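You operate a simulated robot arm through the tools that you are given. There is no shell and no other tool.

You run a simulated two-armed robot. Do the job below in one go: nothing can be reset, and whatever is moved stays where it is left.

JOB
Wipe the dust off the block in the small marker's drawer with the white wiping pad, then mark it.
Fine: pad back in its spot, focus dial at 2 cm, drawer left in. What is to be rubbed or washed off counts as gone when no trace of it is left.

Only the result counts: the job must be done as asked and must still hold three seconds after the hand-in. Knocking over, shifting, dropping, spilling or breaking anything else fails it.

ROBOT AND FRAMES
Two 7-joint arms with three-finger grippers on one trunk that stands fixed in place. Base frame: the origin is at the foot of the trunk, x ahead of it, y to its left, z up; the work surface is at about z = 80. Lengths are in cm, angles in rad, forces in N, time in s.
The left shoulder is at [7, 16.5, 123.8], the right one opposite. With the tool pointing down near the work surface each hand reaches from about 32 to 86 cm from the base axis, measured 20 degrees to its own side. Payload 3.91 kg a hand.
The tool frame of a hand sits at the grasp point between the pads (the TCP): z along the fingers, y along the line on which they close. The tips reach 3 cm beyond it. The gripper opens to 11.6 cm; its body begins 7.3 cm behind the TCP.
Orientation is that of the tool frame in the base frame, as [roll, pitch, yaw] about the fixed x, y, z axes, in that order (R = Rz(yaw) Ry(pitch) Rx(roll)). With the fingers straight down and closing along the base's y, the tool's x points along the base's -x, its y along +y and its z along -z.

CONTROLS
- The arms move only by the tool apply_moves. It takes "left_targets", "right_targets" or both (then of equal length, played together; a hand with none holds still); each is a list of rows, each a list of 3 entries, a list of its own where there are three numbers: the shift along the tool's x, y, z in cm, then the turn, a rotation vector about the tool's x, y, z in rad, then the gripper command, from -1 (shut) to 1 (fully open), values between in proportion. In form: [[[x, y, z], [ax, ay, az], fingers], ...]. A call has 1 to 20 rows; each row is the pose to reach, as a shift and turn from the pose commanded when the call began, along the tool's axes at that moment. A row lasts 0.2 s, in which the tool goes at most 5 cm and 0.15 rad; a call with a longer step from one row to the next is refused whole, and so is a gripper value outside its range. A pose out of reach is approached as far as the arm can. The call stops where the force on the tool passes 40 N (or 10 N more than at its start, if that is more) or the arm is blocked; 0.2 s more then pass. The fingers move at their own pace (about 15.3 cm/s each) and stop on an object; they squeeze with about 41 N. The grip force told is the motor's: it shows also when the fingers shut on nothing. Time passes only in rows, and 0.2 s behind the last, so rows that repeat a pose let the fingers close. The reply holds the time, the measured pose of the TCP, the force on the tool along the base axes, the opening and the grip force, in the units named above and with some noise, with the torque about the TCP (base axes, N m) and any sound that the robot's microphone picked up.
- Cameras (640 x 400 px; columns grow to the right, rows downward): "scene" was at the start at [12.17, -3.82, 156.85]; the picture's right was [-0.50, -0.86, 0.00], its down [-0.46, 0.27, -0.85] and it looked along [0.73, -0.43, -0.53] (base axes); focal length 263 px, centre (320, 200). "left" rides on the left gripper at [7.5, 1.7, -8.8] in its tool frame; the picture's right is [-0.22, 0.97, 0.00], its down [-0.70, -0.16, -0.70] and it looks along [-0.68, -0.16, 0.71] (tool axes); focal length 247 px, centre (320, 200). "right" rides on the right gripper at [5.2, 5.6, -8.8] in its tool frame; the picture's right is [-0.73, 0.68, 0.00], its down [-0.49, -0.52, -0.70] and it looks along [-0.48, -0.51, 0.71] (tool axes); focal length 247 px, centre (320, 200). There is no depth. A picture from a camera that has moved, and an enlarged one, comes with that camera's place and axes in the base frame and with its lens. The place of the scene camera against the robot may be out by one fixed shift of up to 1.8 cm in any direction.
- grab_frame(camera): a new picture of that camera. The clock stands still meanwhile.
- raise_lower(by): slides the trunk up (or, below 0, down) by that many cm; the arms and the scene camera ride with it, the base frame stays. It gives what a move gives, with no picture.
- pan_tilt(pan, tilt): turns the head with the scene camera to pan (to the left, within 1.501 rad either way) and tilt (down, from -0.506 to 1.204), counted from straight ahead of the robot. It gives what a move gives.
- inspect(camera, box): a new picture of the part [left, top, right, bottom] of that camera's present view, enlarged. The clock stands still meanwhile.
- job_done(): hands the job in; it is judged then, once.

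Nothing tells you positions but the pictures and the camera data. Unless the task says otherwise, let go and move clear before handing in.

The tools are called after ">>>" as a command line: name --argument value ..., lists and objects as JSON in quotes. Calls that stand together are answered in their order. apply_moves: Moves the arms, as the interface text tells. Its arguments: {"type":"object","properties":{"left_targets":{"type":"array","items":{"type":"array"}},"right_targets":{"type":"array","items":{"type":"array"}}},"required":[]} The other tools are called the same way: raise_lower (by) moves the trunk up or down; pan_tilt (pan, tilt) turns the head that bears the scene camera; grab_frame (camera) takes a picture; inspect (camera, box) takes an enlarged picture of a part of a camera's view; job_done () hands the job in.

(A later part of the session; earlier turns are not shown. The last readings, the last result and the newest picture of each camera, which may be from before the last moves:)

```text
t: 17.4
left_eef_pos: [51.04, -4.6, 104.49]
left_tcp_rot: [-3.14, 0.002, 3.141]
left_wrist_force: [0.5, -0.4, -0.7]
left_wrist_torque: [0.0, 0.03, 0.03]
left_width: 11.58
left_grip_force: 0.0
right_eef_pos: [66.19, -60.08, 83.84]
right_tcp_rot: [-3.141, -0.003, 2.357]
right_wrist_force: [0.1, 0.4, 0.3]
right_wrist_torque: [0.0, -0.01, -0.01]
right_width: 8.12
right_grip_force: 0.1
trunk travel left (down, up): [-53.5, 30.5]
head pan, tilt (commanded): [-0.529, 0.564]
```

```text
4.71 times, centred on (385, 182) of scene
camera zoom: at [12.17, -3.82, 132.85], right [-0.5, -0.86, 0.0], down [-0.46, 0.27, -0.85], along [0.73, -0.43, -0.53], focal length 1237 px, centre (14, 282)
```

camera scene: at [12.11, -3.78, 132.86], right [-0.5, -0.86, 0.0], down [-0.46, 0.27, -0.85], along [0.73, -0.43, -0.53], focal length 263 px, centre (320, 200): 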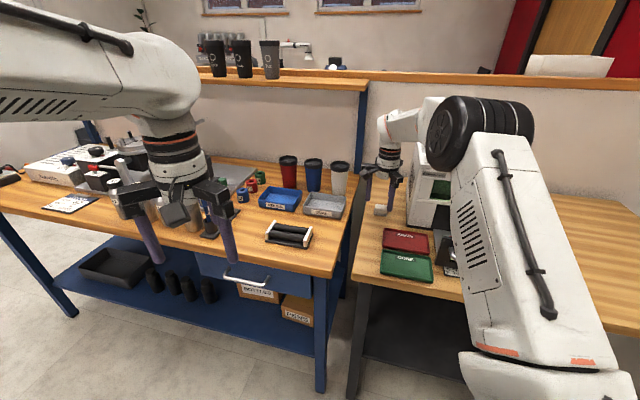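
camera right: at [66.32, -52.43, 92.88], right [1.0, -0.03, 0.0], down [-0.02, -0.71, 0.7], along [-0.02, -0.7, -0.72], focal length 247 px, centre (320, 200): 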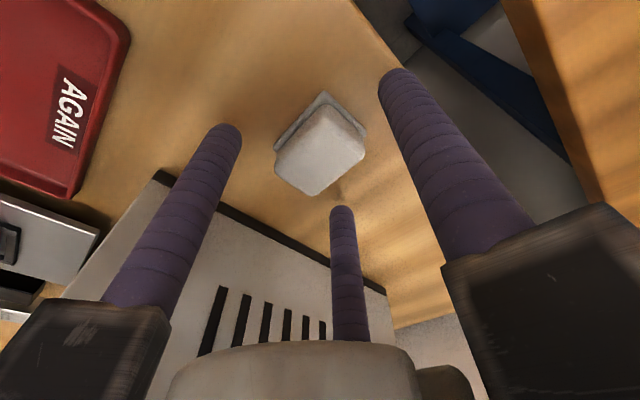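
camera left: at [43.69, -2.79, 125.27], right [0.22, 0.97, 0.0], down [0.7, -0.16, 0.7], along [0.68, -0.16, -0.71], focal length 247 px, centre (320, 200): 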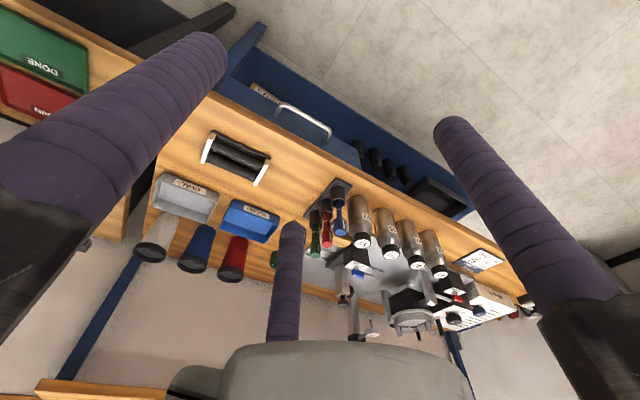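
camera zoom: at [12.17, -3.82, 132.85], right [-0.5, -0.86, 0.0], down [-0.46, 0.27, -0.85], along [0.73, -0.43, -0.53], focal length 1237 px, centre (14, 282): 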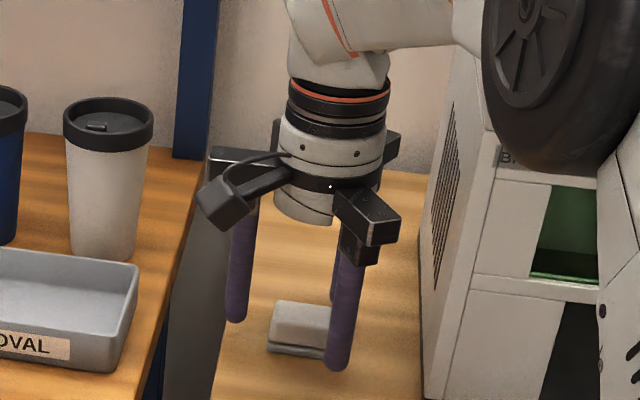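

>>> apply_moves --right_targets '[[[0.14, 0.19, 0], [0, 0, 0], 0.4], [[0.14, 0.19, 0], [0, 0, 0], -0.2], [[0.14, 0.19, 0], [0, 0, 0], -0.4], [[0.14, 0.19, 0], [0, 0, 0], -1], [[0.14, 0.19, 0], [0, 0, 0], -1], [[0.14, 0.19, 0], [0, 0, 0], -1]]'

>>> grab_frame --camera "right"

>>> inspect --camera "scene" --box '[345, 140, 425, 225]'

```text
t: 18.8
left_eef_pos: [51.08, -4.49, 104.38]
left_tcp_rot: [-3.142, 0.0, 3.14]
left_wrist_force: [-0.2, 0.8, -0.3]
left_wrist_torque: [-0.01, 0.03, 0.0]
left_width: 11.59
left_grip_force: 0.1
right_eef_pos: [66.23, -59.86, 84.06]
right_tcp_rot: [3.14, -0.001, 2.359]
right_wrist_force: [0.0, -0.2, -0.1]
right_wrist_torque: [-0.01, 0.0, -0.01]
right_width: 3.53
right_grip_force: 41.4
trunk travel left (down, up): [-53.5, 30.5]
head pan, tilt (commanded): [-0.529, 0.564]
```

```text
taken
camera right: at [66.37, -52.18, 92.87], right [1.0, -0.03, 0.0], down [-0.02, -0.72, 0.7], along [-0.02, -0.7, -0.72], focal length 247 px, centre (320, 200)
```

right: 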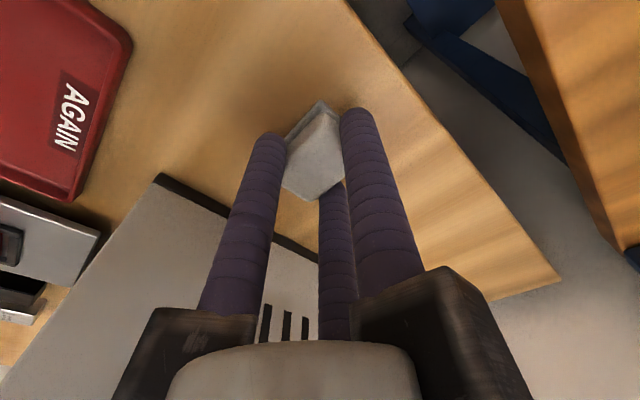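

```text
4.71 times, centred on (385, 182) of scene
camera zoom: at [12.17, -3.81, 132.85], right [-0.5, -0.86, 0.0], down [-0.46, 0.27, -0.85], along [0.73, -0.43, -0.53], focal length 1237 px, centre (14, 282)
```

zoom: 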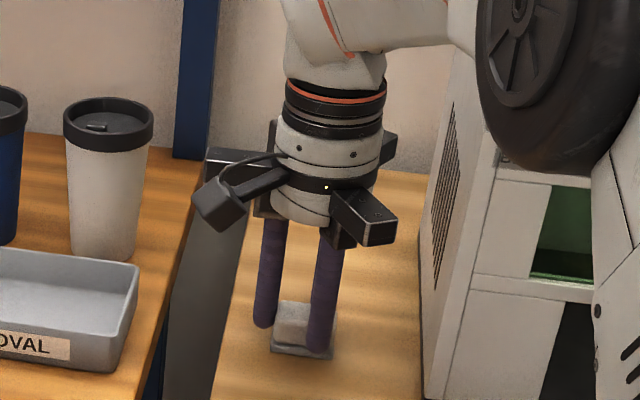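

The pad is gripped (opening 3.5 cm, grip 41 N) at TCP (66.23, -59.86, 83.9). I'll lift it straight up and check that it stays in the fingers.

>>> apply_moves --right_targets '[[[0, 0, -1], [0, 0, 0], -1], [[0, 0, -3], [0, 0, 0], -1], [[0, 0, -6], [0, 0, 0], -1], [[0, 0, -6], [0, 0, 0], -1]]'

>>> grab_frame --camera "right"

>>> inspect --camera "scene" --box '[345, 140, 425, 225]'

```text
t: 19.8
left_eef_pos: [51.13, -4.61, 104.53]
left_tcp_rot: [3.14, -0.001, 3.142]
left_wrist_force: [-0.5, -0.9, -0.3]
left_wrist_torque: [-0.01, 0.0, 0.04]
left_width: 11.6
left_grip_force: 0.1
right_eef_pos: [66.16, -59.79, 90.02]
right_tcp_rot: [-3.141, -0.005, 2.357]
right_wrist_force: [-0.4, -0.5, -0.3]
right_wrist_torque: [-0.02, 0.02, -0.02]
right_width: 3.52
right_grip_force: 40.8
trunk travel left (down, up): [-53.5, 30.5]
head pan, tilt (commanded): [-0.529, 0.564]
```

```text
taken
camera right: at [66.3, -52.15, 98.87], right [1.0, -0.03, 0.0], down [-0.02, -0.72, 0.7], along [-0.03, -0.7, -0.72], focal length 247 px, centre (320, 200)
```

right: 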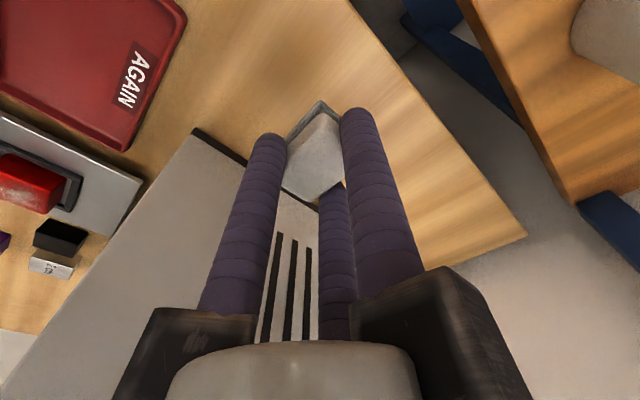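

```text
4.71 times, centred on (385, 182) of scene
camera zoom: at [12.23, -3.85, 132.84], right [-0.5, -0.86, 0.0], down [-0.46, 0.27, -0.84], along [0.73, -0.43, -0.53], focal length 1237 px, centre (14, 282)
```

zoom: 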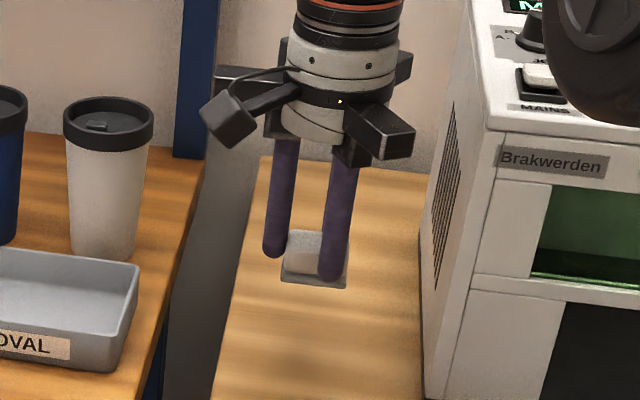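

The grey base came up with the pad, so it is part of the pad (its wiping face), and the bench below is bare. I'll look at it closely, then carry it out in front of the machine.

>>> inspect --camera "right" --box '[260, 80, 380, 220]'

>>> inspect --camera "scene" --box '[370, 170, 400, 205]'

```text
2.86 times, centred on (320, 150) of right
camera zoom: at [66.3, -52.15, 98.87], right [1.0, -0.03, 0.0], down [-0.02, -0.72, 0.7], along [-0.03, -0.7, -0.72], focal length 706 px, centre (320, 343)
```

zoom: 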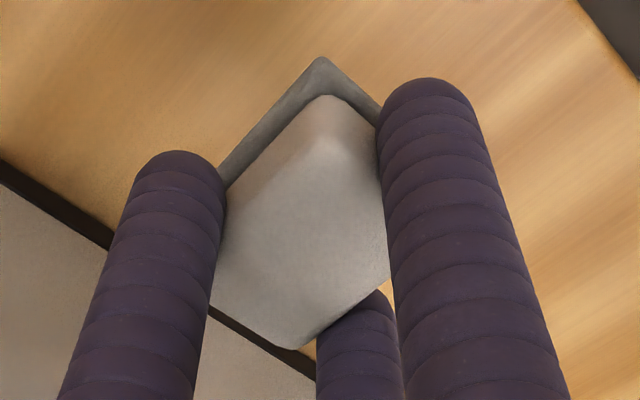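

```text
11.43 times, centred on (385, 188) of scene
camera zoom: at [12.23, -3.85, 132.84], right [-0.5, -0.86, 0.0], down [-0.46, 0.27, -0.84], along [0.73, -0.43, -0.53], focal length 3004 px, centre (-423, 343)
```

zoom: 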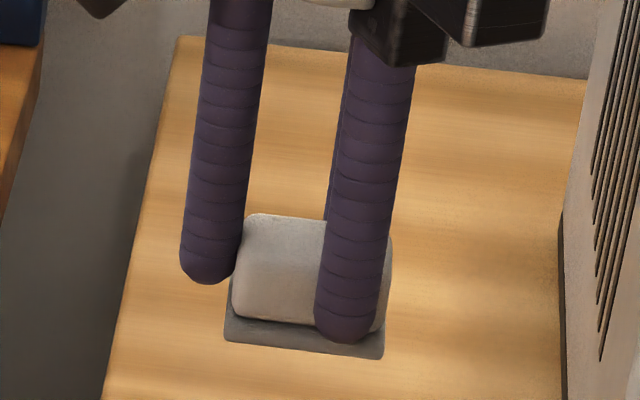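

>>> apply_moves --right_targets '[[[2, 0, -3], [0, 0, 0], -1], [[5.5, 0, -6], [0, 0, 0], -1], [[10, 0, -8], [0, 0, 0], -1], [[14, 0, -9], [0, 0, 0], -1], [[14, 0, -9], [0, 0, 0], -1]]'

>>> apply_moves --right_targets '[[[0, -1.5, 0], [0, 0, -0.143], -1], [[0, -3, 0], [0, 0, -0.286], -1], [[0, -4.5, 0], [0, 0, -0.428], -1], [[0, -6, 0], [0, 0, -0.571], -1], [[0, -7.5, 0], [0, 0, -0.714], -1], [[0, -9, 0], [0, 0, -0.857], -1], [[0, -10, 0], [0, 0, -1.0], -1], [[0, -11, 0], [0, 0, -1.142], -1], [[0, -12, 0], [0, 0, -1.285], -1], [[0, -13, 0], [0, 0, -1.428], -1], [[0, -14, 0], [0, 0, -1.571], -1], [[0, -14, 0], [0, 0, -1.571], -1]]'

>>> grab_frame --camera "right"

>>> grab_frame --camera "scene"

```text
t: 21.0
left_eef_pos: [51.21, -4.67, 104.48]
left_tcp_rot: [3.14, 0.0, 3.141]
left_wrist_force: [-0.4, 0.6, -0.8]
left_wrist_torque: [0.03, -0.01, -0.03]
left_width: 11.6
left_grip_force: 0.1
right_eef_pos: [56.3, -49.77, 98.61]
right_tcp_rot: [3.141, -0.003, 2.357]
right_wrist_force: [-0.2, -0.7, -0.1]
right_wrist_torque: [0.06, 0.0, -0.01]
right_width: 3.55
right_grip_force: 40.7
trunk travel left (down, up): [-53.5, 30.5]
head pan, tilt (commanded): [-0.529, 0.564]
```

```text
t: 23.6
left_eef_pos: [51.14, -4.58, 104.49]
left_tcp_rot: [3.141, -0.001, -3.141]
left_wrist_force: [-0.3, 0.2, -0.5]
left_wrist_torque: [0.0, 0.02, -0.05]
left_width: 11.6
left_grip_force: 0.1
right_eef_pos: [46.52, -59.78, 98.93]
right_tcp_rot: [3.141, 0.001, -2.353]
right_wrist_force: [0.3, 0.2, -0.4]
right_wrist_torque: [-0.01, -0.01, -0.02]
right_width: 3.51
right_grip_force: 41.6
trunk travel left (down, up): [-53.5, 30.5]
head pan, tilt (commanded): [-0.529, 0.564]
```

```text
taken
camera right: at [38.74, -59.59, 107.86], right [0.03, 1.0, 0.0], down [0.71, -0.02, 0.7], along [0.7, -0.02, -0.72], focal length 247 px, centre (320, 200)
```

right: 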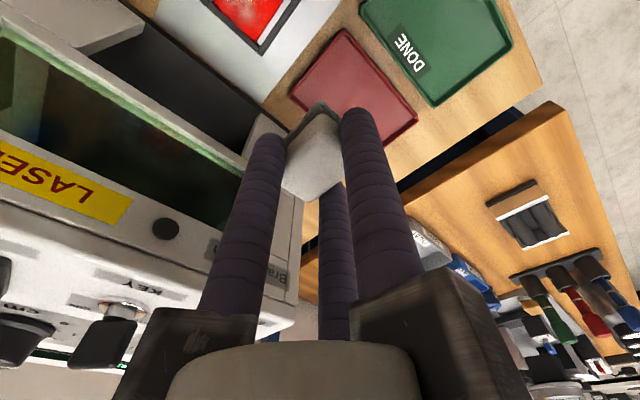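

```text
taken
camera scene: at [12.17, -3.81, 132.85], right [-0.5, -0.86, 0.0], down [-0.46, 0.27, -0.85], along [0.73, -0.43, -0.53], focal length 263 px, centre (320, 200)
```

scene: 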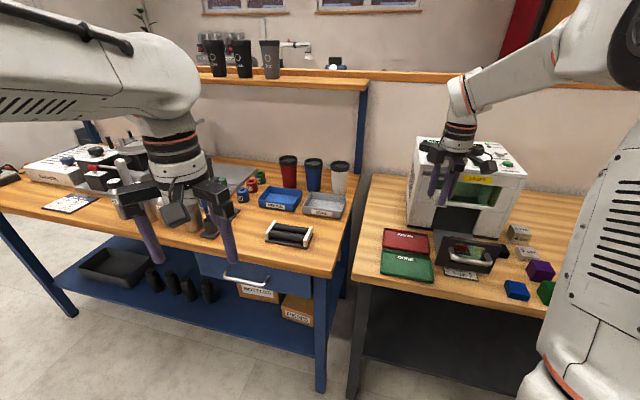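

>>> inspect --camera "scene" --box '[420, 205, 530, 285]'

>>> inspect --camera "right" --box '[180, 0, 330, 90]'

```text
5.00 times, centred on (475, 245) of scene
camera zoom: at [12.17, -3.81, 132.85], right [-0.5, -0.86, 0.0], down [-0.46, 0.27, -0.85], along [0.73, -0.43, -0.53], focal length 1314 px, centre (-455, -25)
```

zoom: 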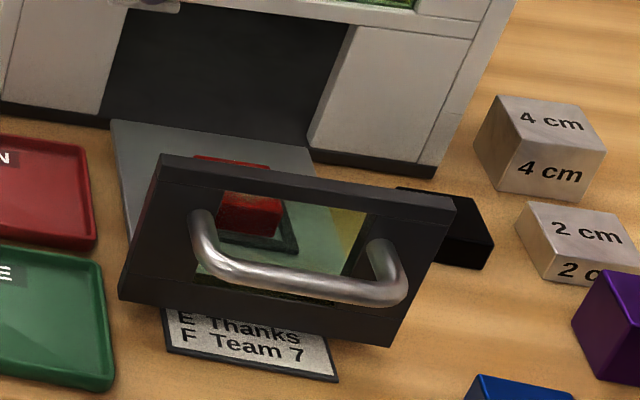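

```text
4.27 times, centred on (255, 45) of right
camera zoom: at [38.74, -59.59, 107.86], right [0.03, 1.0, 0.0], down [0.71, -0.02, 0.7], along [0.7, -0.02, -0.72], focal length 1054 px, centre (597, 861)
```

zoom: 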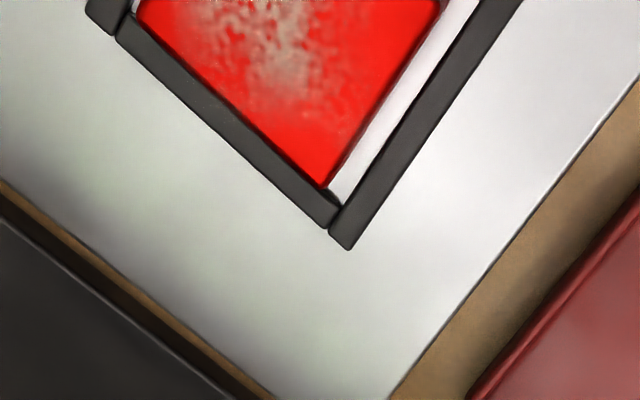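

>>> apply_moves --right_targets '[[[4, 0.3, 0], [0, 0, 0], -1], [[7.72, 0.52, 0], [0, 0, 0], -1], [[7.72, 0.52, 0], [0, 0, 0], -1]]'

>>> grab_frame --camera "right"

>>> inspect --camera "scene" --box '[420, 165, 540, 285]'

```text
t: 24.4
left_eef_pos: [51.18, -4.63, 104.48]
left_tcp_rot: [3.142, 0.0, -3.141]
left_wrist_force: [-0.2, -0.2, 0.3]
left_wrist_torque: [0.03, 0.02, -0.02]
left_width: 11.58
left_grip_force: 0.1
right_eef_pos: [40.53, -64.69, 99.02]
right_tcp_rot: [3.14, 0.0, -2.355]
right_wrist_force: [0.4, -0.9, 0.2]
right_wrist_torque: [0.0, 0.02, -0.01]
right_width: 3.47
right_grip_force: 41.0
trunk travel left (down, up): [-53.5, 30.5]
head pan, tilt (commanded): [-0.529, 0.564]
```

```text
taken
camera right: at [32.76, -64.5, 107.9], right [0.03, 1.0, 0.0], down [0.72, -0.03, 0.7], along [0.7, -0.02, -0.72], focal length 247 px, centre (320, 200)
```

right: 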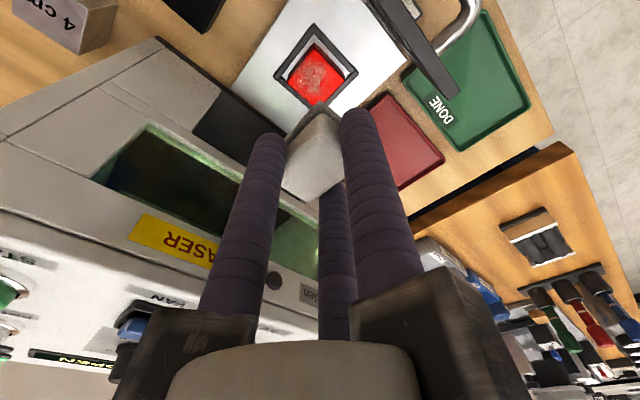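

```text
3.33 times, centred on (480, 225) of scene
camera zoom: at [12.2, -3.78, 132.85], right [-0.5, -0.86, 0.0], down [-0.46, 0.27, -0.85], along [0.73, -0.43, -0.53], focal length 876 px, centre (-213, 117)
```

zoom: 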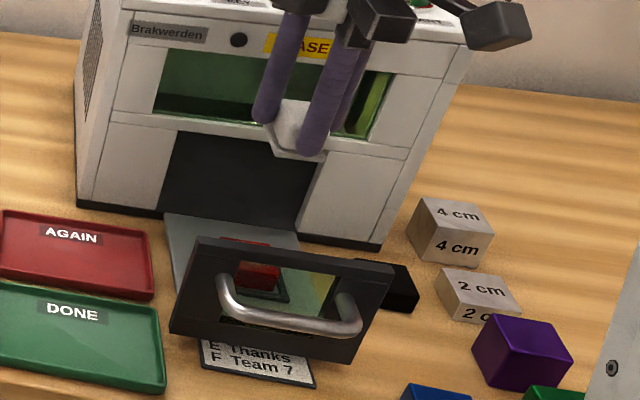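

>>> inspect --camera "right" --box '[250, 0, 390, 110]'

```text
3.64 times, centred on (320, 55) of right
camera zoom: at [32.76, -64.5, 107.9], right [0.03, 1.0, 0.0], down [0.72, -0.03, 0.7], along [0.7, -0.02, -0.72], focal length 898 px, centre (320, 727)
```

zoom: 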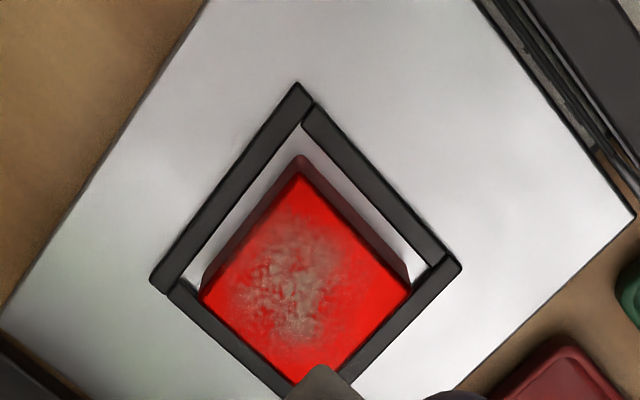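

The block top (about 3.7 × 3.7 cm, z ≈ 84, centre (40.87, -65.07)) sits proud of its frame. I'll lower the pad to just above it, then feel for contact.

>>> apply_moves --right_targets '[[[0, -0.25, 4], [0, 0, 0], -1], [[0, -0.25, 8], [0, 0, 0], -1], [[0, -0.25, 9.8], [0, 0, 0], -1], [[0, -0.25, 9.8], [0, 0, 0], -1]]'

>>> inspect --camera "scene" --box '[420, 165, 540, 285]'

>>> grab_frame --camera "right"

```text
t: 25.4
left_eef_pos: [51.13, -4.5, 104.55]
left_tcp_rot: [-3.141, -0.001, 3.141]
left_wrist_force: [0.8, -0.8, -0.1]
left_wrist_torque: [-0.01, 0.0, -0.02]
left_width: 11.61
left_grip_force: 0.1
right_eef_pos: [40.76, -64.99, 89.1]
right_tcp_rot: [3.138, -0.001, -2.353]
right_wrist_force: [0.9, 0.2, 0.4]
right_wrist_torque: [0.03, 0.01, 0.0]
right_width: 3.48
right_grip_force: 41.2
trunk travel left (down, up): [-53.5, 30.5]
head pan, tilt (commanded): [-0.529, 0.564]
```

```text
3.33 times, centred on (480, 225) of scene
camera zoom: at [12.16, -3.8, 132.85], right [-0.5, -0.86, 0.0], down [-0.46, 0.27, -0.85], along [0.73, -0.43, -0.53], focal length 876 px, centre (-213, 117)
```

zoom: 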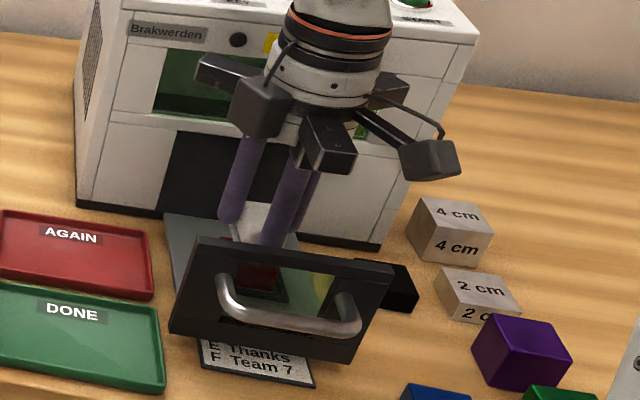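

```text
taken
camera right: at [32.88, -64.7, 98.04], right [0.03, 1.0, 0.0], down [0.71, -0.03, 0.7], along [0.7, -0.02, -0.72], focal length 247 px, centre (320, 200)
```

right: 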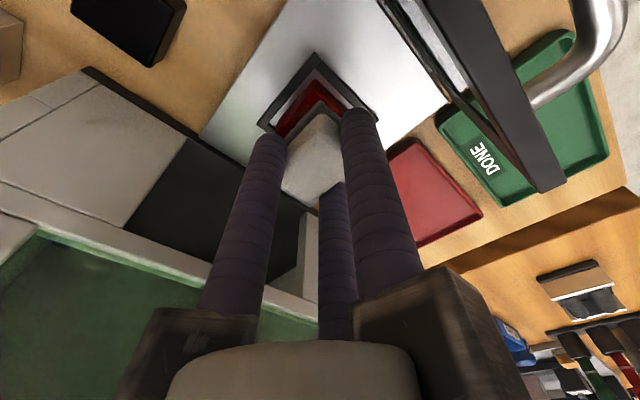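

>>> apply_moves --right_targets '[[[0, 0, 0.3], [0, 0, 0], -1], [[0, 0, 0.6], [0, 0, 0], -1], [[0, 0, 0.8], [0, 0, 0], -1], [[0, 0, 0.8], [0, 0, 0], -1]]'

```text
t: 26.4
left_eef_pos: [51.0, -4.61, 104.62]
left_tcp_rot: [-3.141, 0.0, 3.14]
left_wrist_force: [-0.9, 0.6, 0.2]
left_wrist_torque: [-0.01, 0.04, 0.02]
left_width: 11.6
left_grip_force: 0.1
right_eef_pos: [40.71, -64.83, 88.3]
right_tcp_rot: [3.141, -0.001, -2.355]
right_wrist_force: [0.1, -0.5, -1.6]
right_wrist_torque: [-0.04, 0.0, 0.01]
right_width: 3.49
right_grip_force: 41.2
trunk travel left (down, up): [-53.5, 30.5]
head pan, tilt (commanded): [-0.529, 0.564]
```

>>> apply_moves --right_targets '[[[0, 0, 0.2], [0, 0, 0], -1], [[0, 0, 0.3], [0, 0, 0], -1], [[0, 0, 0.3], [0, 0, 0], -1]]'

```text
t: 27.2
left_eef_pos: [51.01, -4.58, 104.55]
left_tcp_rot: [3.141, -0.001, -3.142]
left_wrist_force: [0.2, 0.7, -0.3]
left_wrist_torque: [-0.01, 0.0, 0.0]
left_width: 11.6
left_grip_force: 0.1
right_eef_pos: [40.72, -64.9, 88.16]
right_tcp_rot: [3.139, 0.001, -2.355]
right_wrist_force: [-0.4, 1.0, -0.3]
right_wrist_torque: [-0.02, 0.01, -0.03]
right_width: 3.51
right_grip_force: 40.3
trunk travel left (down, up): [-53.5, 30.5]
head pan, tilt (commanded): [-0.529, 0.564]
```

>>> apply_moves --right_targets '[[[0, 0, 0.15], [0, 0, 0], -1], [[0, 0, 0.3], [0, 0, 0], -1], [[0, 0, 0.3], [0, 0, 0], -1]]'

>>> inspect --camera "right" --box '[240, 40, 400, 150]'

```text
t: 28.0
left_eef_pos: [51.09, -4.54, 104.52]
left_tcp_rot: [-3.14, 0.002, -3.14]
left_wrist_force: [-0.9, -0.1, 0.1]
left_wrist_torque: [-0.01, 0.01, 0.0]
left_width: 11.59
left_grip_force: 0.0
right_eef_pos: [40.79, -64.87, 87.85]
right_tcp_rot: [3.141, 0.001, -2.353]
right_wrist_force: [0.4, 0.0, 6.5]
right_wrist_torque: [-0.05, -0.06, -0.04]
right_width: 3.52
right_grip_force: 41.0
trunk travel left (down, up): [-53.5, 30.5]
head pan, tilt (commanded): [-0.529, 0.564]
```

```text
3.64 times, centred on (320, 95) of right
camera zoom: at [32.93, -64.76, 96.75], right [0.03, 1.0, 0.0], down [0.71, -0.02, 0.7], along [0.7, -0.02, -0.71], focal length 898 px, centre (320, 582)
```

zoom: 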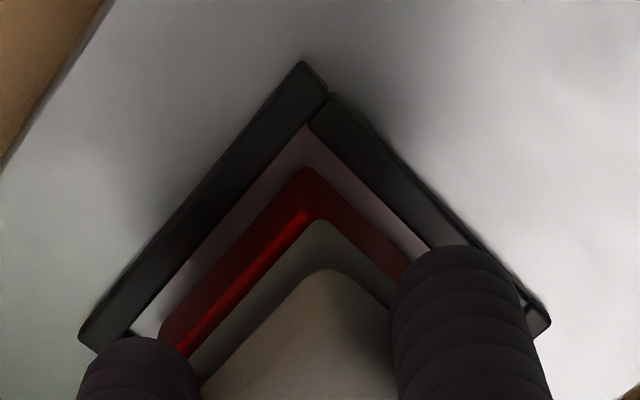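

Contact is made (6.5 N up at TCP z 87.85). Now I'll rub back and forth across the block along the tool's x.

>>> apply_moves --right_targets '[[[0.9, 0, 0.1], [0, 0, 0], -1], [[1.8, 0, 0.1], [0, 0, 0], -1], [[0.9, 0.3, 0.1], [0, 0, 0], -1], [[0, 0.3, 0.1], [0, 0, 0], -1], [[-0.9, 0.3, 0.1], [0, 0, 0], -1], [[-1.8, 0.3, 0.1], [0, 0, 0], -1], [[-0.9, -0.3, 0.1], [0, 0, 0], -1], [[0, -0.3, 0.1], [0, 0, 0], -1], [[0.9, -0.3, 0.1], [0, 0, 0], -1], [[1.8, -0.3, 0.1], [0, 0, 0], -1], [[0.9, 0, 0.1], [0, 0, 0], -1], [[0, 0, 0.1], [0, 0, 0], -1], [[-0.9, 0, 0.1], [0, 0, 0], -1], [[-1.8, 0, 0.1], [0, 0, 0], -1], [[-0.9, 0, 0.1], [0, 0, 0], -1], [[0, 0, 0.1], [0, 0, 0], -1]]'

>>> grab_frame --camera "right"

```text
t: 31.4
left_eef_pos: [50.98, -4.5, 104.54]
left_tcp_rot: [-3.14, 0.001, 3.14]
left_wrist_force: [0.4, 0.0, -0.2]
left_wrist_torque: [0.01, -0.04, 0.01]
left_width: 11.58
left_grip_force: 0.0
right_eef_pos: [40.72, -64.81, 87.8]
right_tcp_rot: [3.14, 0.002, -2.355]
right_wrist_force: [4.7, 5.3, 15.9]
right_wrist_torque: [0.12, -0.35, 0.09]
right_width: 3.47
right_grip_force: 41.1
trunk travel left (down, up): [-53.5, 30.5]
head pan, tilt (commanded): [-0.529, 0.564]
```

```text
taken
camera right: at [32.91, -64.63, 96.67], right [0.03, 1.0, 0.0], down [0.71, -0.03, 0.7], along [0.7, -0.02, -0.71], focal length 247 px, centre (320, 200)
```

right: 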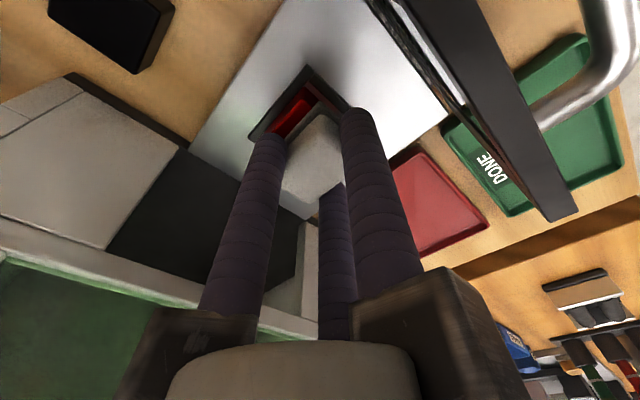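

>>> apply_moves --right_targets '[[[0, 0, -1], [0, 0, 0], -1], [[0, 0, -4], [0, 0, 0], -1], [[0, 0, -8], [0, 0, 0], -1], [[0, 0, -11], [0, 0, 0], -1], [[0, 0, -11], [0, 0, 0], -1]]'

>>> inspect --camera "right" --box '[250, 0, 390, 110]'

>>> inspect --camera "scene" --box '[420, 205, 530, 285]'

```text
t: 32.6
left_eef_pos: [50.96, -4.51, 104.5]
left_tcp_rot: [3.141, 0.0, -3.141]
left_wrist_force: [0.3, -1.3, 0.2]
left_wrist_torque: [0.01, -0.01, 0.01]
left_width: 11.6
left_grip_force: 0.0
right_eef_pos: [40.76, -65.01, 98.56]
right_tcp_rot: [3.139, 0.001, -2.355]
right_wrist_force: [0.0, 0.6, -0.2]
right_wrist_torque: [0.0, 0.02, 0.04]
right_width: 3.48
right_grip_force: 41.3
trunk travel left (down, up): [-53.5, 30.5]
head pan, tilt (commanded): [-0.529, 0.564]
```

```text
3.64 times, centred on (320, 55) of right
camera zoom: at [32.98, -64.9, 107.46], right [0.03, 1.0, 0.0], down [0.72, -0.03, 0.7], along [0.7, -0.02, -0.72], focal length 898 px, centre (320, 727)
```

zoom: 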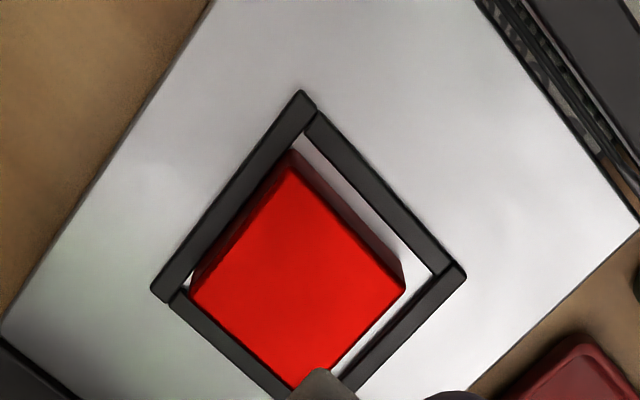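

```text
5.00 times, centred on (475, 245) of scene
camera zoom: at [12.18, -3.87, 132.85], right [-0.5, -0.86, 0.0], down [-0.46, 0.27, -0.85], along [0.73, -0.43, -0.53], focal length 1314 px, centre (-455, -25)
```

zoom: 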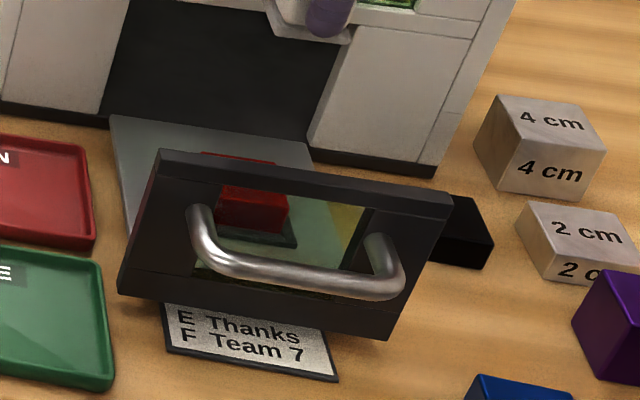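

The visible top is clean now. I'll shift the hand aside to see the one corner that the pad hides.

>>> apply_moves --right_targets '[[[-2, 0, -1], [0, 0, 0], -1], [[-4, 0, -2], [0, 0, 0], -1], [[-4, 0, -2], [0, 0, 0], -1]]'

>>> inspect --camera "right" --box '[200, 0, 360, 110]'

```text
t: 33.4
left_eef_pos: [51.05, -4.54, 104.58]
left_tcp_rot: [-3.141, 0.0, 3.141]
left_wrist_force: [-0.2, -0.8, 0.2]
left_wrist_torque: [-0.02, -0.01, 0.0]
left_width: 11.61
left_grip_force: 0.1
right_eef_pos: [43.53, -62.02, 100.45]
right_tcp_rot: [3.141, 0.0, -2.354]
right_wrist_force: [0.6, -0.3, 0.4]
right_wrist_torque: [0.01, 0.01, 0.0]
right_width: 3.5
right_grip_force: 41.1
trunk travel left (down, up): [-53.5, 30.5]
head pan, tilt (commanded): [-0.529, 0.564]
```

```text
3.64 times, centred on (280, 55) of right
camera zoom: at [35.81, -61.9, 109.41], right [0.03, 1.0, 0.0], down [0.71, -0.03, 0.7], along [0.7, -0.02, -0.72], focal length 898 px, centre (466, 727)
```

zoom: 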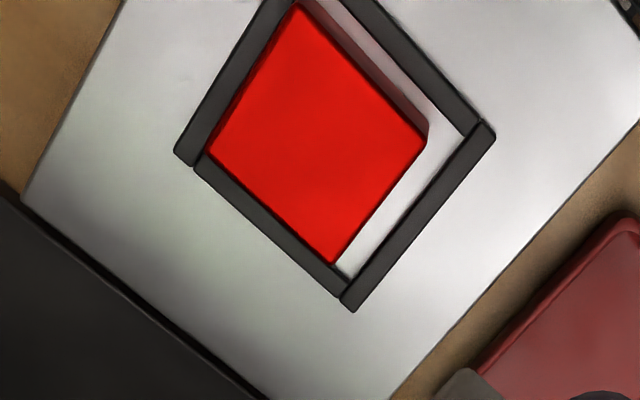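

>>> inspect --camera "right" --box '[235, 0, 325, 56]'

```text
7.11 times, centred on (280, 28) of right
camera zoom: at [35.81, -61.9, 109.41], right [0.03, 1.0, 0.0], down [0.71, -0.03, 0.7], along [0.7, -0.02, -0.72], focal length 1756 px, centre (604, 1423)
```

zoom: 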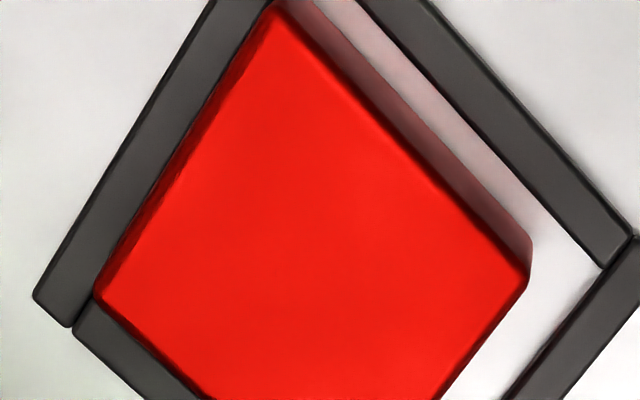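

The block top is fully clean. Now carrying the pad back: rotate back to the grasp yaw and move out to the left of the machine, then in over its spot.

>>> apply_moves --right_targets '[[[-1.5, 0, 0], [0, 0, 0.131], -1], [[-3, 0, 0], [0, 0, 0.262], -1], [[-4.5, 0, 0], [0, 0, 0.393], -1], [[-6, 0, 0], [0, 0, 0.524], -1], [[-7.5, 0, 0], [0, 0, 0.655], -1], [[-9, 0, 0], [0, 0, 0.785], -1], [[-10.5, 0, 0], [0, 0, 0.916], -1], [[-12, 0, 0], [0, 0, 1.047], -1], [[-13.5, 0, 0], [0, 0, 1.178], -1], [[-15, 0, 0], [0, 0, 1.309], -1], [[-16.5, 0, 0], [0, 0, 1.44], -1], [[-17.5, 0, 0], [0, 0, 1.571], -1], [[-17.5, 0, 0], [0, 0, 1.571], -1], [[-17.5, 0, 0], [0, 0, 1.571], -1]]'

```text
t: 36.4
left_eef_pos: [51.09, -4.54, 104.61]
left_tcp_rot: [3.141, -0.001, 3.14]
left_wrist_force: [-0.2, 0.3, -0.7]
left_wrist_torque: [-0.03, -0.01, -0.01]
left_width: 11.6
left_grip_force: 0.0
right_eef_pos: [55.98, -49.76, 100.64]
right_tcp_rot: [-3.141, -0.002, 2.358]
right_wrist_force: [0.5, -0.4, -0.6]
right_wrist_torque: [0.03, 0.03, -0.02]
right_width: 3.49
right_grip_force: 40.8
trunk travel left (down, up): [-53.5, 30.5]
head pan, tilt (commanded): [-0.529, 0.564]
```

>>> apply_moves --right_targets '[[[-4, 0.03, 0], [0, 0, 0], -1], [[-8, 0.06, 1], [0, 0, 0], -1], [[-12, 0.1, 4], [0, 0, 0], -1], [[-14.39, 0.106, 8], [0, 0, 0], -1], [[-14.39, 0.106, 10.6], [0, 0, 0], -1], [[-14.39, 0.106, 10.6], [0, 0, 0], -1]]'

>>> grab_frame --camera "right"

```text
t: 37.8
left_eef_pos: [51.02, -4.5, 104.51]
left_tcp_rot: [-3.141, 0.001, 3.141]
left_wrist_force: [0.8, -0.1, -1.4]
left_wrist_torque: [0.04, 0.01, 0.02]
left_width: 11.61
left_grip_force: 0.0
right_eef_pos: [66.23, -60.07, 89.86]
right_tcp_rot: [-3.141, -0.002, 2.358]
right_wrist_force: [0.6, 0.7, -0.5]
right_wrist_torque: [0.02, 0.03, -0.02]
right_width: 3.48
right_grip_force: 40.8
trunk travel left (down, up): [-53.5, 30.5]
head pan, tilt (commanded): [-0.529, 0.564]
```

```text
taken
camera right: at [66.37, -52.46, 98.75], right [1.0, -0.03, 0.0], down [-0.02, -0.72, 0.7], along [-0.03, -0.7, -0.72], focal length 247 px, centre (320, 200)
```

right: 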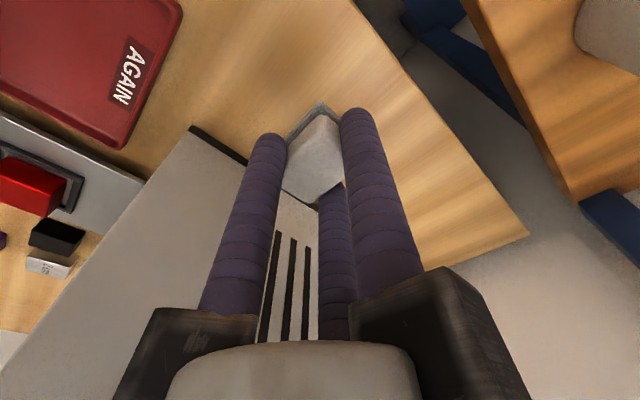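

>>> apply_moves --right_targets '[[[0.18, 0.14, 2], [0, 0, 0], -1], [[0.18, 0.14, 4], [0, 0, 0], -1], [[0.18, 0.14, 5.2], [0, 0, 0], -1], [[0.18, 0.14, 5.6], [0, 0, 0], -1], [[0.18, 0.14, 5.6], [0, 0, 0], -1]]'

>>> grab_frame --camera "right"

>>> inspect --camera "scene" --box '[345, 140, 425, 225]'

```text
t: 39.0
left_eef_pos: [51.2, -4.53, 104.57]
left_tcp_rot: [-3.14, 0.001, 3.141]
left_wrist_force: [0.0, -0.6, -1.0]
left_wrist_torque: [0.0, 0.0, 0.03]
left_width: 11.59
left_grip_force: 0.0
right_eef_pos: [66.13, -59.61, 84.26]
right_tcp_rot: [-3.141, -0.002, 2.358]
right_wrist_force: [0.1, -0.1, -0.8]
right_wrist_torque: [0.01, -0.02, 0.0]
right_width: 3.49
right_grip_force: 41.4
trunk travel left (down, up): [-53.5, 30.5]
head pan, tilt (commanded): [-0.529, 0.564]
```

```text
taken
camera right: at [66.32, -52.06, 93.2], right [1.0, -0.03, 0.0], down [-0.02, -0.72, 0.7], along [-0.03, -0.7, -0.72], focal length 247 px, centre (320, 200)
```

right: 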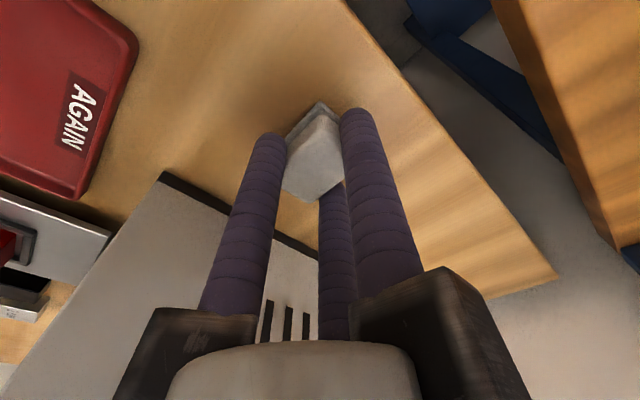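

```text
4.71 times, centred on (385, 182) of scene
camera zoom: at [12.17, -3.82, 132.85], right [-0.5, -0.86, 0.0], down [-0.46, 0.27, -0.85], along [0.73, -0.43, -0.53], focal length 1237 px, centre (14, 282)
```

zoom: 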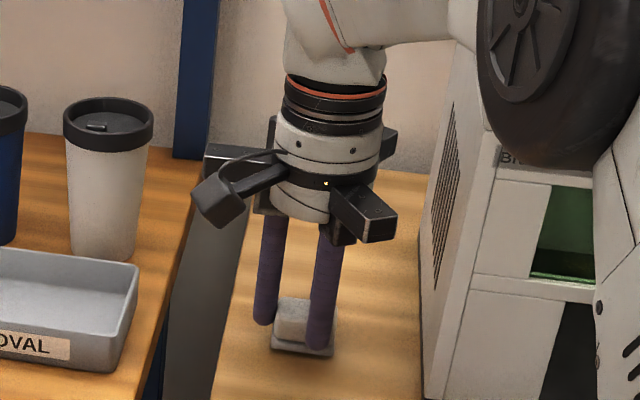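

>>> apply_moves --right_targets '[[[-0.22, -0.1, 0.15], [0, 0, 0], -1], [[-0.22, -0.1, 0.25], [0, 0, 0], -1], [[-0.22, -0.1, 0.25], [0, 0, 0], -1]]'

>>> grab_frame --camera "right"

>>> inspect --camera "scene" --box '[345, 140, 425, 225]'

```text
t: 39.8
left_eef_pos: [51.01, -4.6, 104.46]
left_tcp_rot: [3.141, 0.0, -3.141]
left_wrist_force: [-0.6, -0.3, 0.3]
left_wrist_torque: [0.0, -0.01, 0.0]
left_width: 11.6
left_grip_force: 0.0
right_eef_pos: [66.25, -59.73, 84.09]
right_tcp_rot: [3.141, -0.001, 2.357]
right_wrist_force: [0.1, 0.2, -0.8]
right_wrist_torque: [-0.01, 0.0, 0.01]
right_width: 3.52
right_grip_force: 41.4
trunk travel left (down, up): [-53.5, 30.5]
head pan, tilt (commanded): [-0.529, 0.564]
```

```text
taken
camera right: at [66.41, -52.25, 92.98], right [1.0, -0.03, 0.0], down [-0.02, -0.72, 0.7], along [-0.03, -0.7, -0.72], focal length 247 px, centre (320, 200)
```

right: 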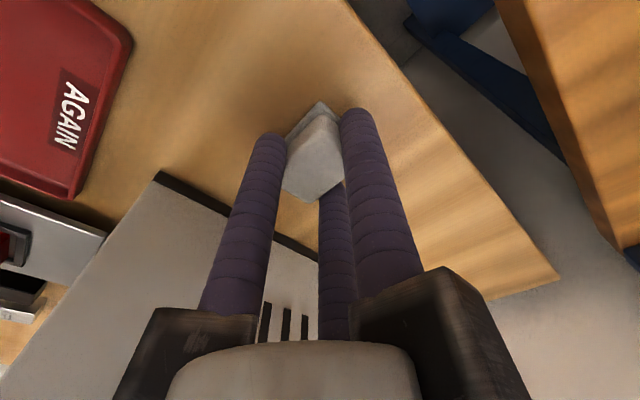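

```text
4.71 times, centred on (385, 182) of scene
camera zoom: at [12.17, -3.83, 132.85], right [-0.5, -0.86, 0.0], down [-0.46, 0.27, -0.85], along [0.73, -0.43, -0.53], focal length 1237 px, centre (14, 282)
```

zoom: 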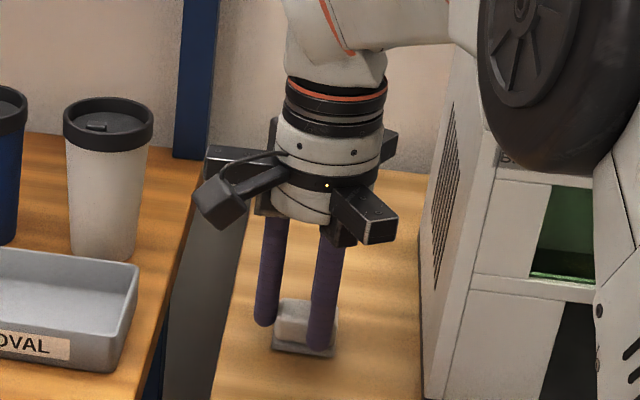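

>>> apply_moves --right_targets '[[[0, 0, 0.08], [0, 0, 0], -1], [[0, 0, 0.12], [0, 0, 0], -1], [[0, 0, 0.12], [0, 0, 0], -1]]'

```text
t: 40.6
left_eef_pos: [51.06, -4.53, 104.36]
left_tcp_rot: [-3.141, 0.0, 3.141]
left_wrist_force: [-0.3, -0.2, 0.2]
left_wrist_torque: [0.0, -0.01, 0.01]
left_width: 11.6
left_grip_force: 0.0
right_eef_pos: [66.26, -59.84, 83.96]
right_tcp_rot: [3.141, -0.001, 2.357]
right_wrist_force: [0.4, 0.2, 0.4]
right_wrist_torque: [0.0, 0.02, -0.04]
right_width: 3.49
right_grip_force: 41.2
trunk travel left (down, up): [-53.5, 30.5]
head pan, tilt (commanded): [-0.529, 0.564]
```

>>> apply_moves --right_targets '[[[0, 0, 0.05], [0, 0, 0], -1], [[0, 0, 0.05], [0, 0, 0], -0.3], [[0, 0, 0.05], [0, 0, 0], 0.1], [[0, 0, 0.05], [0, 0, 0], 0.4], [[0, 0, 0.05], [0, 0, 0], 0.4]]'

>>> grab_frame --camera "right"

>>> inspect --camera "scene" --box '[345, 140, 425, 225]'

```text
t: 41.8
left_eef_pos: [51.13, -4.53, 104.48]
left_tcp_rot: [3.141, 0.0, 3.14]
left_wrist_force: [-0.4, 0.9, -0.5]
left_wrist_torque: [0.0, -0.01, 0.02]
left_width: 11.59
left_grip_force: 0.1
right_eef_pos: [66.31, -59.97, 84.09]
right_tcp_rot: [3.141, -0.003, 2.359]
right_wrist_force: [-0.5, -0.1, -0.9]
right_wrist_torque: [-0.01, 0.01, 0.03]
right_width: 8.13
right_grip_force: 0.1
trunk travel left (down, up): [-53.5, 30.5]
head pan, tilt (commanded): [-0.529, 0.564]
```

```text
taken
camera right: at [66.45, -52.23, 92.88], right [1.0, -0.03, 0.0], down [-0.02, -0.72, 0.7], along [-0.03, -0.7, -0.72], focal length 247 px, centre (320, 200)
```

right: 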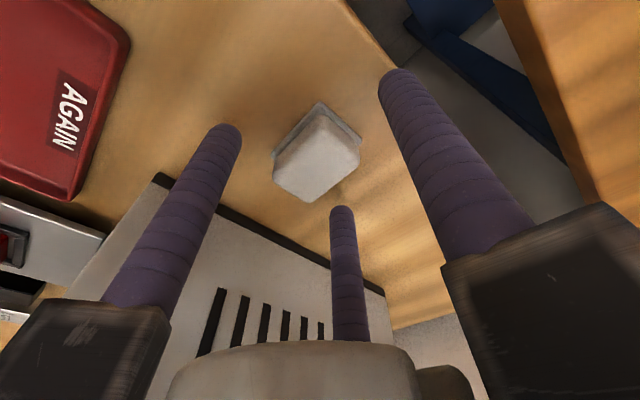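

```text
4.71 times, centred on (385, 182) of scene
camera zoom: at [12.17, -3.82, 132.85], right [-0.5, -0.86, 0.0], down [-0.46, 0.27, -0.85], along [0.73, -0.43, -0.53], focal length 1237 px, centre (14, 282)
```

zoom: 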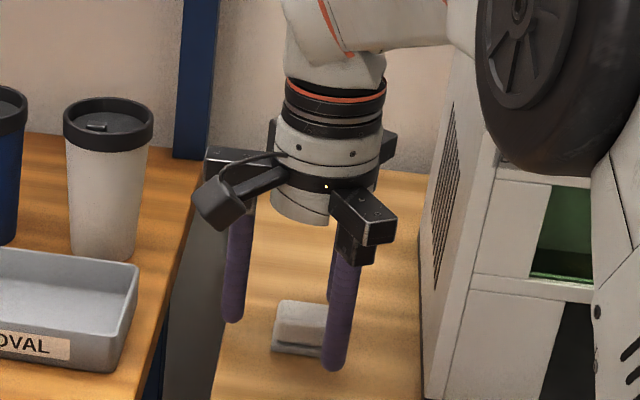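

>>> inspect --camera "right" --box '[256, 80, 384, 215]'

>>> inspect --camera "scene" --box '[375, 195, 400, 222]'

```text
2.96 times, centred on (320, 148) of right
camera zoom: at [66.45, -52.23, 92.88], right [1.0, -0.03, 0.0], down [-0.02, -0.72, 0.7], along [-0.03, -0.7, -0.72], focal length 732 px, centre (320, 356)
```

zoom: 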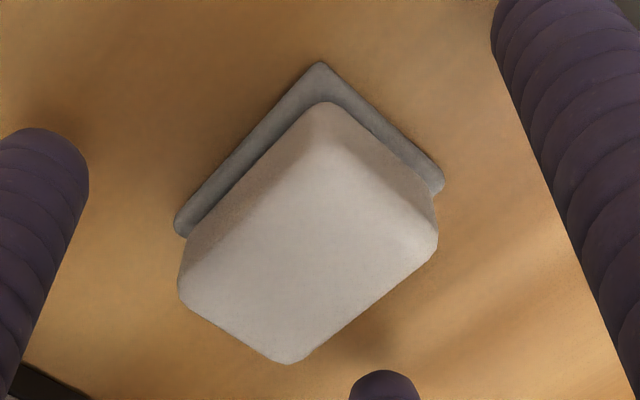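

```text
14.81 times, centred on (388, 208) of scene
camera zoom: at [12.17, -3.82, 132.85], right [-0.5, -0.86, 0.0], down [-0.46, 0.27, -0.85], along [0.73, -0.43, -0.53], focal length 3894 px, centre (-680, 74)
```

zoom: 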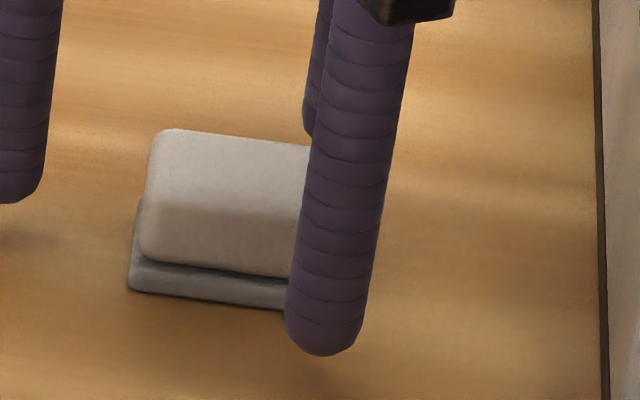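

The pad is standing again, but about 3 mm off its original place, because the grip had pushed it slightly. I'll regrip and nudge it back by that amount.

>>> apply_moves --right_targets '[[[0, 0, 0], [0, 0, 0], -0.3], [[0, 0, 0], [0, 0, 0], -1], [[0, 0, 0], [0, 0, 0], -1], [[0, 0, -0.4], [0, 0, 0], -1], [[0.16, 0.24, -0.4], [0, 0, 0], -1], [[0.16, 0.24, -0.2], [0, 0, 0], -1], [[0.16, 0.24, 0], [0, 0, 0], -1], [[0.16, 0.24, 0], [0, 0, 0], -1], [[0.16, 0.24, 0], [0, 0, 0], -0.3], [[0.16, 0.24, 0], [0, 0, 0], 0.1], [[0.16, 0.24, 0], [0, 0, 0], 0.4], [[0.16, 0.24, 0], [0, 0, 0], 0.4]]'

>>> inspect --camera "right" --box '[256, 80, 384, 215]'

>>> grab_frame --camera "right"

```text
t: 44.4
left_eef_pos: [51.09, -4.38, 104.59]
left_tcp_rot: [3.14, 0.0, -3.141]
left_wrist_force: [0.7, -0.4, 0.1]
left_wrist_torque: [0.03, 0.0, 0.02]
left_width: 11.61
left_grip_force: 0.1
right_eef_pos: [66.27, -59.37, 83.96]
right_tcp_rot: [3.141, -0.002, 2.357]
right_wrist_force: [-0.1, 0.2, -0.5]
right_wrist_torque: [-0.02, 0.02, -0.01]
right_width: 8.13
right_grip_force: 0.0
trunk travel left (down, up): [-53.5, 30.5]
head pan, tilt (commanded): [-0.529, 0.564]
```

```text
2.96 times, centred on (320, 148) of right
camera zoom: at [66.42, -51.94, 92.9], right [1.0, -0.03, 0.0], down [-0.02, -0.72, 0.7], along [-0.03, -0.7, -0.72], focal length 732 px, centre (320, 356)
```

zoom: 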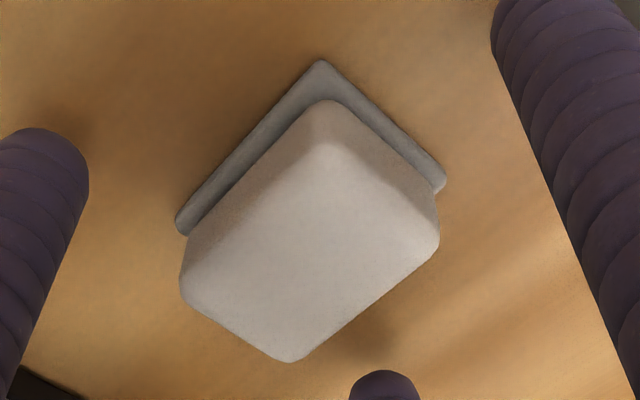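

```text
taken
camera right: at [66.42, -51.94, 92.9], right [1.0, -0.03, 0.0], down [-0.02, -0.72, 0.7], along [-0.03, -0.7, -0.72], focal length 247 px, centre (320, 200)
```

right: 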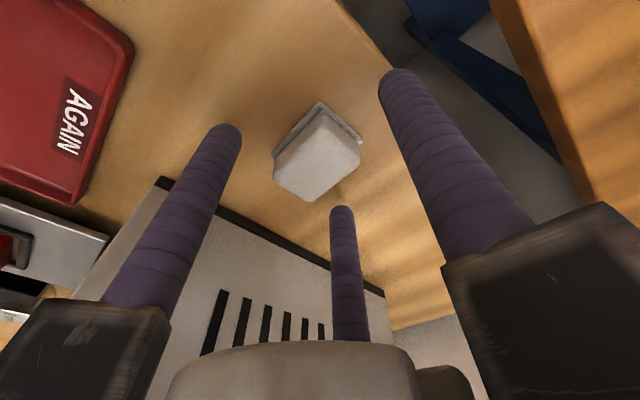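

The pad is now back in its place to within about a millimetre. Next I'll lift clear and bring the open hand above the focus dial (about (54.3, -78.5)), turned to the starting yaw.

>>> apply_moves --right_targets '[[[0, 0, -2], [0, 0, 0], 0.4], [[0, 0, -5], [0, 0, 0], 0.4], [[0, 0, -9], [0, 0, 0], 0.4], [[0, 0, -13.5], [0, 0, 0], 0.2], [[0, 0, -18], [0, 0, 0], 0], [[0, 0, -22.5], [0, 0, 0], 0], [[0, 0, -27], [0, 0, 0], 0], [[0, 0, -31], [0, 0, 0], 0], [[0, 0, -31], [0, 0, 0], 0]]'

>>> inspect --camera "scene" --box '[345, 165, 435, 225]'

>>> grab_frame --camera "scene"

```text
t: 46.4
left_eef_pos: [51.17, -4.7, 104.39]
left_tcp_rot: [3.14, -0.002, -3.139]
left_wrist_force: [0.8, -0.4, -0.7]
left_wrist_torque: [0.02, 0.03, 0.0]
left_width: 11.6
left_grip_force: 0.2
right_eef_pos: [65.74, -58.97, 110.85]
right_tcp_rot: [3.141, -0.008, 2.358]
right_wrist_force: [0.6, -1.0, -0.1]
right_wrist_torque: [0.01, 0.05, -0.01]
right_width: 5.8
right_grip_force: 0.0
right hand out of reach, approached as far as the arm can: row 7, 8, 9
trunk travel left (down, up): [-53.5, 30.5]
head pan, tilt (commanded): [-0.529, 0.564]
```

```text
6.67 times, centred on (390, 195) of scene
camera zoom: at [12.35, -3.94, 132.82], right [-0.5, -0.86, 0.0], down [-0.46, 0.27, -0.84], along [0.73, -0.43, -0.54], focal length 1752 px, centre (-147, 233)
```

zoom: 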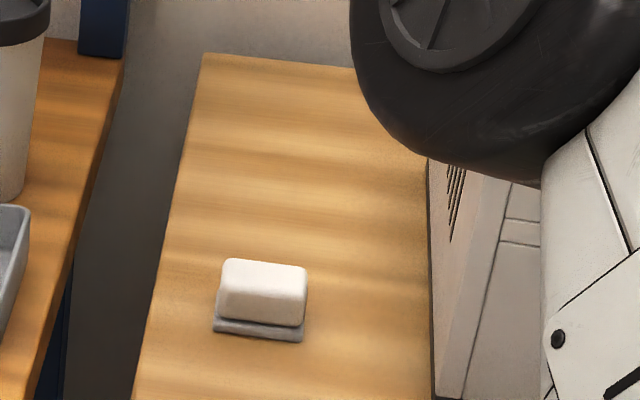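

```text
taken
camera scene: at [12.35, -3.94, 132.82], right [-0.5, -0.86, 0.0], down [-0.46, 0.27, -0.84], along [0.73, -0.43, -0.54], focal length 263 px, centre (320, 200)
```

scene: 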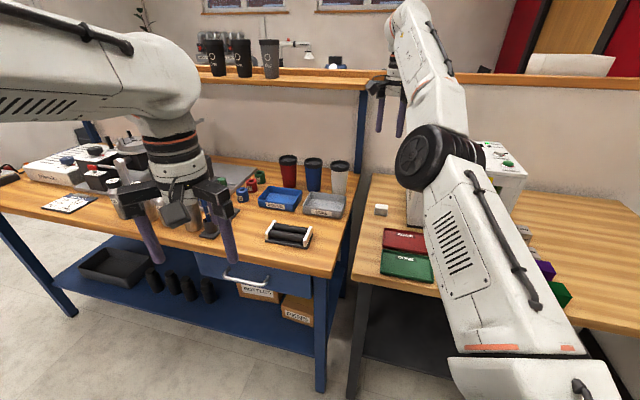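

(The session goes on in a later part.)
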